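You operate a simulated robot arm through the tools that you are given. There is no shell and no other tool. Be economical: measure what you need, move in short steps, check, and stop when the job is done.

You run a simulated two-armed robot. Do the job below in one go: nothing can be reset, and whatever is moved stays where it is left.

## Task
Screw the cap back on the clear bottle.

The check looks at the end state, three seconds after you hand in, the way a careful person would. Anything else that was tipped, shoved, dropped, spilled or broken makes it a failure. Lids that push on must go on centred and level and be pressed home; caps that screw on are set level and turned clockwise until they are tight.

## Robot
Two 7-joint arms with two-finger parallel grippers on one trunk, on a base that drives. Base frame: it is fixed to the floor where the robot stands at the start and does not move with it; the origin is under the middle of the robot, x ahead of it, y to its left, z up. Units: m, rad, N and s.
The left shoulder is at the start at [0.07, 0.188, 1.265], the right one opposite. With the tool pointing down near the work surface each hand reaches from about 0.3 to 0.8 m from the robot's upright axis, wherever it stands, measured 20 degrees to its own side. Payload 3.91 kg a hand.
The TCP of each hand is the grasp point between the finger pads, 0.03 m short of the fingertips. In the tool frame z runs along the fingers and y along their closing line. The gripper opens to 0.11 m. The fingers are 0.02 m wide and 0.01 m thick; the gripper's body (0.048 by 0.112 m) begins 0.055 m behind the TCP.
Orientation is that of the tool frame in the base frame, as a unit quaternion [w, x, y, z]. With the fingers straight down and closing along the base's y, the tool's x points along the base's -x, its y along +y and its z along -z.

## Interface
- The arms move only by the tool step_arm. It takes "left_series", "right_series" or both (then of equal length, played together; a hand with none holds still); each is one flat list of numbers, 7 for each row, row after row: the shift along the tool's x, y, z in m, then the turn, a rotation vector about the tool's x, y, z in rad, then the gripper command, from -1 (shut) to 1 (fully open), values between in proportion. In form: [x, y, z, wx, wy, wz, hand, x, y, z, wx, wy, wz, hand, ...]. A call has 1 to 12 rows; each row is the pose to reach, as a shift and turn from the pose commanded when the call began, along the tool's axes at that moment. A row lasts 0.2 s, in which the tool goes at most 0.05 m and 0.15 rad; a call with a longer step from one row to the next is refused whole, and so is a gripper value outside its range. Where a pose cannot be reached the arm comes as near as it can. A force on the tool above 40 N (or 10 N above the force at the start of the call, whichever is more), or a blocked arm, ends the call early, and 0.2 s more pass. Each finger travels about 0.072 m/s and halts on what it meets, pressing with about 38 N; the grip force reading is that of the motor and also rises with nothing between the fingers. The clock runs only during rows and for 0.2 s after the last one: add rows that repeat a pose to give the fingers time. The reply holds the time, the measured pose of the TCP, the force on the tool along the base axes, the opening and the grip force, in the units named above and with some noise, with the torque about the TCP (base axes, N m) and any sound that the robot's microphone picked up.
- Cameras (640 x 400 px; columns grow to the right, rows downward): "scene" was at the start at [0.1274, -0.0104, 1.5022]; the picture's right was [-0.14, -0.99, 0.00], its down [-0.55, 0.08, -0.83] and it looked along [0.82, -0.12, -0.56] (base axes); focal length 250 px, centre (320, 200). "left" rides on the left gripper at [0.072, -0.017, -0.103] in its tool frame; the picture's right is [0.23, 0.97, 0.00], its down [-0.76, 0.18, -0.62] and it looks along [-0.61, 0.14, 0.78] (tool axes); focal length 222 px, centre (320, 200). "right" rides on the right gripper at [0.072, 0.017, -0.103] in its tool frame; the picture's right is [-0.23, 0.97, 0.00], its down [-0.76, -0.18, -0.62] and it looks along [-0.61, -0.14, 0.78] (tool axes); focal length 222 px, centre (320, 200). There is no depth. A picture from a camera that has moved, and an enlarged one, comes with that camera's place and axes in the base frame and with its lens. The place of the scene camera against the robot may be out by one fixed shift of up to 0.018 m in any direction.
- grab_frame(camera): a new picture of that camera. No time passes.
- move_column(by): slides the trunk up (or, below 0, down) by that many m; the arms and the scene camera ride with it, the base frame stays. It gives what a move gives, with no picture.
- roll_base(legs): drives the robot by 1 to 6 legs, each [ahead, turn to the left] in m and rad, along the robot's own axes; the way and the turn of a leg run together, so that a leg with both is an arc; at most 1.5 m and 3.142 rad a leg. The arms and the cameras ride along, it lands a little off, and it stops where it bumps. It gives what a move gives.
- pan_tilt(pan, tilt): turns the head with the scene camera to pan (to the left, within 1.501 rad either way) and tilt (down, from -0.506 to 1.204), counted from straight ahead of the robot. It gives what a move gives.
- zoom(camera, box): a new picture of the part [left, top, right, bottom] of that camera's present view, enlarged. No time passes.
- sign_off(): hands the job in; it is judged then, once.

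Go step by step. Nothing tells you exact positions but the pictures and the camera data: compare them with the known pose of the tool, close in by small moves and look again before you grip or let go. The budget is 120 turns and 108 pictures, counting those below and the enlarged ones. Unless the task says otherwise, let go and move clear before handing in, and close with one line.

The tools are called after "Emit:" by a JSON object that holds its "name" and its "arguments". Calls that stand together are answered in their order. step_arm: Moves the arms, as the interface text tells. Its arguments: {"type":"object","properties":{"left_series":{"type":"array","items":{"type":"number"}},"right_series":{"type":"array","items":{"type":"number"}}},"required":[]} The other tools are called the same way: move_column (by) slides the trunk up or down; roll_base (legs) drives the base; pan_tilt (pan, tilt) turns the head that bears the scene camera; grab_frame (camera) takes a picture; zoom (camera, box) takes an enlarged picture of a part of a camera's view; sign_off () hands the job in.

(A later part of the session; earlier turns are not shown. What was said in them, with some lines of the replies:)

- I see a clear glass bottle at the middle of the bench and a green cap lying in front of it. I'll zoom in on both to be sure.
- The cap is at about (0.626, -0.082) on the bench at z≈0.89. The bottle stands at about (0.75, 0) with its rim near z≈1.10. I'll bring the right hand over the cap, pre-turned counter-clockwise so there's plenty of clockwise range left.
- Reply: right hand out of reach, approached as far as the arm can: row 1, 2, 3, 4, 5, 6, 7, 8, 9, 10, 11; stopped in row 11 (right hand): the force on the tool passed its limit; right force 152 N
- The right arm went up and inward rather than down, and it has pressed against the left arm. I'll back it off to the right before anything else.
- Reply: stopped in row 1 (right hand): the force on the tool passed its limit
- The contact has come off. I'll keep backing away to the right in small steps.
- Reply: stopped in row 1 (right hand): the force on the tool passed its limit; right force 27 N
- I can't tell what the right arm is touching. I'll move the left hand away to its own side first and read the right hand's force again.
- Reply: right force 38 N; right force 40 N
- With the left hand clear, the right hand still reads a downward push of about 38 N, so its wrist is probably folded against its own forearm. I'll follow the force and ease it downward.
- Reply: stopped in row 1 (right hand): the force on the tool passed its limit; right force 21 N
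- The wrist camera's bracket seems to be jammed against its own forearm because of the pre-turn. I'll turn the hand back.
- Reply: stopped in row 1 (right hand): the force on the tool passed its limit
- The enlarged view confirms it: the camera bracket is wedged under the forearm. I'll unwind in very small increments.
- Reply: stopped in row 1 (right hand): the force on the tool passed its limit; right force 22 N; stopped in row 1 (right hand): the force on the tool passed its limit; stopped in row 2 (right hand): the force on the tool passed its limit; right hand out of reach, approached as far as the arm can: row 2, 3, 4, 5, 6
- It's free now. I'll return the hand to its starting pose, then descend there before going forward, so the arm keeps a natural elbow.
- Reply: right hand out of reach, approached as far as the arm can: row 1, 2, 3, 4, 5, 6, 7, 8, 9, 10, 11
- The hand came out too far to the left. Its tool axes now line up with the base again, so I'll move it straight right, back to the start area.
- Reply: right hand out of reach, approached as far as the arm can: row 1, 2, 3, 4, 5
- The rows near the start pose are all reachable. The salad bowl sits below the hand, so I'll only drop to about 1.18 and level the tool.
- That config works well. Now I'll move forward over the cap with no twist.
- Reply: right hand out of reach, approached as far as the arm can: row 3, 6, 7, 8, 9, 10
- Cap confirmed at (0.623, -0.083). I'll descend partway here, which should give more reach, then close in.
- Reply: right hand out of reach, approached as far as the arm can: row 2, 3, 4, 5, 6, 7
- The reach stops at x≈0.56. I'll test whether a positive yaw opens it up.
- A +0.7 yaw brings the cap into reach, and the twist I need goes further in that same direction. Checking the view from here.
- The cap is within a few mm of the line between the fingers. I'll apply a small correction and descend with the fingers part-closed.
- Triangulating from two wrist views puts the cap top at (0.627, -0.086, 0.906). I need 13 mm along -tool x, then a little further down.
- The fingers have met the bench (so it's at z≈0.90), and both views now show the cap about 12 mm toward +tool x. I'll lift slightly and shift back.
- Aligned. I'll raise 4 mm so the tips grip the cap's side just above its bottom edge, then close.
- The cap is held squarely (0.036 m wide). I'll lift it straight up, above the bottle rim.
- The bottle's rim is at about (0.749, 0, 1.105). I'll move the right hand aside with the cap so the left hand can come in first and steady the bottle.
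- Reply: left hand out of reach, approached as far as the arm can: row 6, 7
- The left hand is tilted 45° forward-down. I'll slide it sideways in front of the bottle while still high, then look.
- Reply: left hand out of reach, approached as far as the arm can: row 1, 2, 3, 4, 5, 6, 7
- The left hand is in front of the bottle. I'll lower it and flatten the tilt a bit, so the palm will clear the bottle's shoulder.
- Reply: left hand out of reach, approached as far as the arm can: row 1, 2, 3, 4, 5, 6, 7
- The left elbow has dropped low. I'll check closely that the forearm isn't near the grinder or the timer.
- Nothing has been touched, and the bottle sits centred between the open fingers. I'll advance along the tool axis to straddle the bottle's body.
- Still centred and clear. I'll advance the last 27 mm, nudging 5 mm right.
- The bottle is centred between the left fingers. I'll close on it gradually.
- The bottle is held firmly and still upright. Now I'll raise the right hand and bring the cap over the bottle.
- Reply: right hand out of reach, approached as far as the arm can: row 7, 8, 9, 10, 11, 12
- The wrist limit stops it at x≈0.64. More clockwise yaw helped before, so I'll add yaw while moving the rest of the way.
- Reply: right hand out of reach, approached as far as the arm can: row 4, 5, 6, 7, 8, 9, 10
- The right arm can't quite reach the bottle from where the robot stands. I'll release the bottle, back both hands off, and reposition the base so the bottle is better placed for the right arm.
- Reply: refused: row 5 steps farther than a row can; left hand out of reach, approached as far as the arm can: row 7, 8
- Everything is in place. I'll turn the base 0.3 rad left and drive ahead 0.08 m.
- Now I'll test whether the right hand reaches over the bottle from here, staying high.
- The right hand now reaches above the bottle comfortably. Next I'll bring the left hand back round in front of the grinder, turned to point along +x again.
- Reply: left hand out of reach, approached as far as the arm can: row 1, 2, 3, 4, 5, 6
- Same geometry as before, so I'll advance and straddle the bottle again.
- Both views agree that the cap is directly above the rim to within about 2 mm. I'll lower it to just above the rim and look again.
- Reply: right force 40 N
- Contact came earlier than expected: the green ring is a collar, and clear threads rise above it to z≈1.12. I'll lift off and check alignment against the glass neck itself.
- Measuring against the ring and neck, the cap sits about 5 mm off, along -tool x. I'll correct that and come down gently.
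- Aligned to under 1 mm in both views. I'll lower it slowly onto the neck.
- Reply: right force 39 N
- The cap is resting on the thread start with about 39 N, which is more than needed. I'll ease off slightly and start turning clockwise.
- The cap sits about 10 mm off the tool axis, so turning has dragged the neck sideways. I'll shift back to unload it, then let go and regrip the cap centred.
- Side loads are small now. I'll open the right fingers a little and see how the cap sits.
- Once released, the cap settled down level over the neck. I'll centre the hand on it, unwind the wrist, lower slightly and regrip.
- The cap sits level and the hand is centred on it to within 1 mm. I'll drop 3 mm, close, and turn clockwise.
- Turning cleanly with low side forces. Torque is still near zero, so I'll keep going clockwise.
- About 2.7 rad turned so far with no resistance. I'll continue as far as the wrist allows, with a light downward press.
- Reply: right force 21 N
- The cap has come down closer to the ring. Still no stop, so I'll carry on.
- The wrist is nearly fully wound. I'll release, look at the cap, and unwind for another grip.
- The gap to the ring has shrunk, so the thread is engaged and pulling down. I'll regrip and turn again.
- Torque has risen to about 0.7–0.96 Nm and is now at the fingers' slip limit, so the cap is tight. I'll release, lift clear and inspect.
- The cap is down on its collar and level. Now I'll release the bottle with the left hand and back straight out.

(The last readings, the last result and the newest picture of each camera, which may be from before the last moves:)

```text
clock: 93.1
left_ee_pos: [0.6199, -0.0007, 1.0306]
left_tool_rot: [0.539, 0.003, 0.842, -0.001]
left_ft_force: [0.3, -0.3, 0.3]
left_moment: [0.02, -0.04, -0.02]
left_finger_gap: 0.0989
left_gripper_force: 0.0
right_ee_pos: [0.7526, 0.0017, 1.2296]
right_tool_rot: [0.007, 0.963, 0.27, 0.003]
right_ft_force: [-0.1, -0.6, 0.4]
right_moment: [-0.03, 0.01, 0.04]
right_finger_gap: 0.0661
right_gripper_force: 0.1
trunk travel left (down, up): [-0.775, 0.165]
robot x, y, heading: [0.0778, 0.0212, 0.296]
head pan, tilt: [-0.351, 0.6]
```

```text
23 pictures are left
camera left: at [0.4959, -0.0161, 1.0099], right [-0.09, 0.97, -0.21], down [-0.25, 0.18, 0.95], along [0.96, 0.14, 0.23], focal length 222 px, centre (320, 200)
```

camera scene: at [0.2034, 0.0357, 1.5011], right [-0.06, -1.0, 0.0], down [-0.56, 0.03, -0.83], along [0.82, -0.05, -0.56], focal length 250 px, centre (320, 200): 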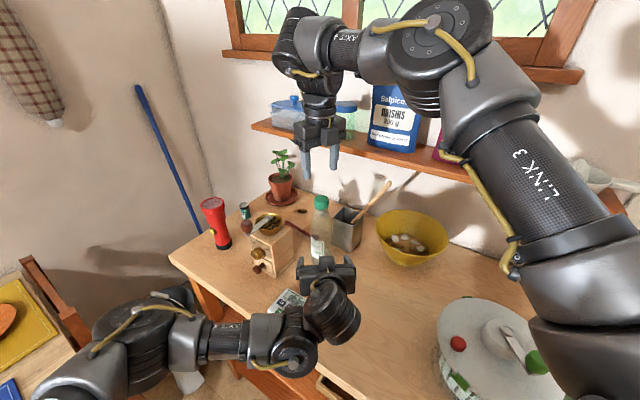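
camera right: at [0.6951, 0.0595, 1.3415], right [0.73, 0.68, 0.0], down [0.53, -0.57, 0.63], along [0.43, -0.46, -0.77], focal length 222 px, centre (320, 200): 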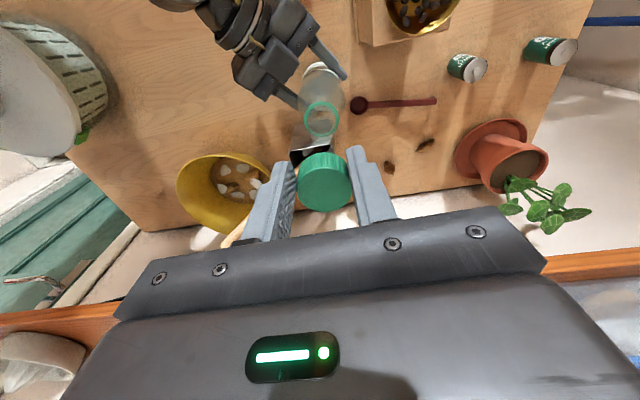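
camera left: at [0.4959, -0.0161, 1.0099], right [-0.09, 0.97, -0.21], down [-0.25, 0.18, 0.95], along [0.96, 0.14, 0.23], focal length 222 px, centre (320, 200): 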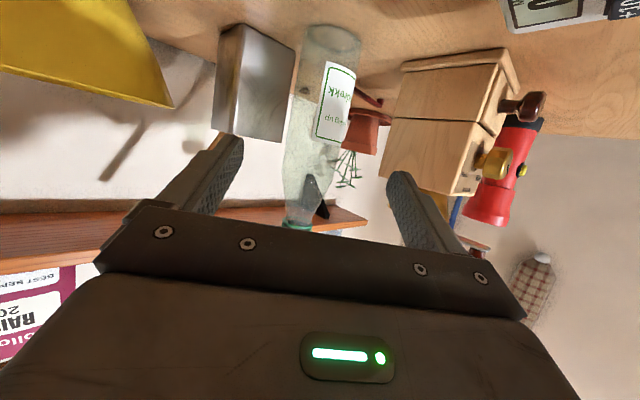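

The bottle stands upright and capped. I'll back both hands off a bit more and do a last check.

Emit:
{"name": "step_arm", "arguments": {"left_series": [-0.02, 0, -0.02, 0, 0, 0, 0.8, -0.05, 0, -0.04, 0, 0, 0, 0.8, -0.08, 0, -0.05, 0, 0, 0, 0.8], "right_series": [0, 0, -0.01, 0, 0, 0, 0.2, 0, 0, -0.02, 0, 0, 0, 0.2, 0, 0, -0.03, 0, 0, 0, 0.2]}}

Emit:
{"name": "zoom", "arguments": {"camera": "scene", "box": [190, 150, 460, 320]}}

Emit:
{"name": "zoom", "arguments": {"camera": "scene", "box": [285, 180, 355, 270]}}

```text
clock: 93.9
left_ee_pos: [0.6111, -0.0028, 1.1274]
left_tool_rot: [0.54, 0.002, 0.842, -0.001]
left_ft_force: [0.4, 0.5, 0.9]
left_moment: [0.01, -0.01, 0.05]
left_finger_gap: 0.099
left_gripper_force: 0.0
right_ee_pos: [0.7531, 0.0033, 1.2582]
right_tool_rot: [0.006, 0.963, 0.271, 0.002]
right_ft_force: [0.0, -0.1, -0.3]
right_moment: [-0.04, 0.03, -0.02]
right_finger_gap: 0.0661
right_gripper_force: 0.0
trunk travel left (down, up): [-0.775, 0.165]
robot x, y, heading: [0.0763, 0.0177, 0.295]
head pan, tilt: [-0.351, 0.6]
```

```text
2.35 times, centred on (325, 235) of scene
camera zoom: at [0.204, 0.0362, 1.5011], right [-0.06, -1.0, 0.0], down [-0.56, 0.03, -0.82], along [0.82, -0.05, -0.57], focal length 590 px, centre (308, 118)
```

zoom: 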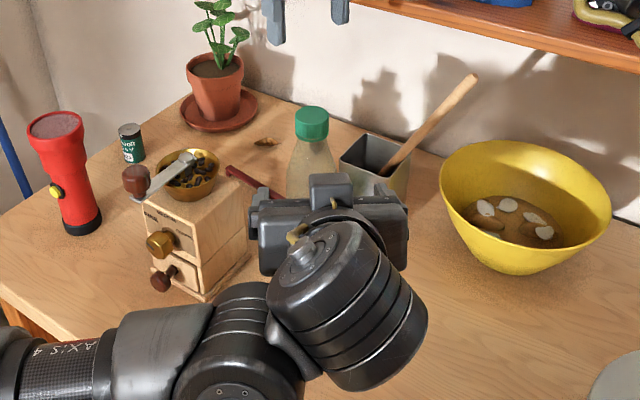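

```text
4.44 times, centred on (320, 225) of scene
camera zoom: at [0.204, 0.0362, 1.5011], right [-0.06, -1.0, 0.0], down [-0.56, 0.03, -0.82], along [0.82, -0.05, -0.57], focal length 1114 px, centre (320, 89)
```

zoom: 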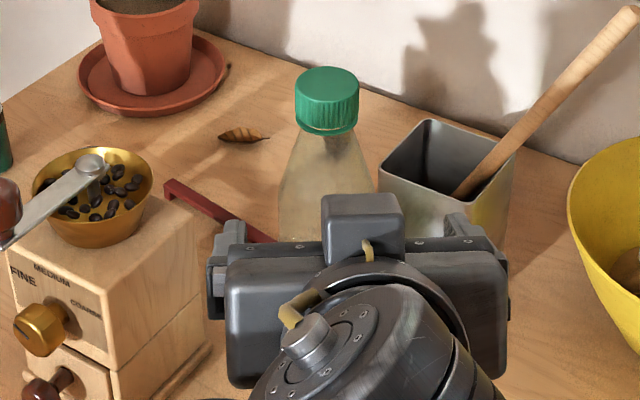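

The cap is screwed down level on the collar, the bottle is upright, both hands are clear and nothing else in view has moved, so I'm handing in.

Emit:
{"name": "sign_off", "arguments": {}}

```text
The job is handed in.
```

The cap is back on the clear bottle, turned clockwise until it was tight, and I've handed the job in.
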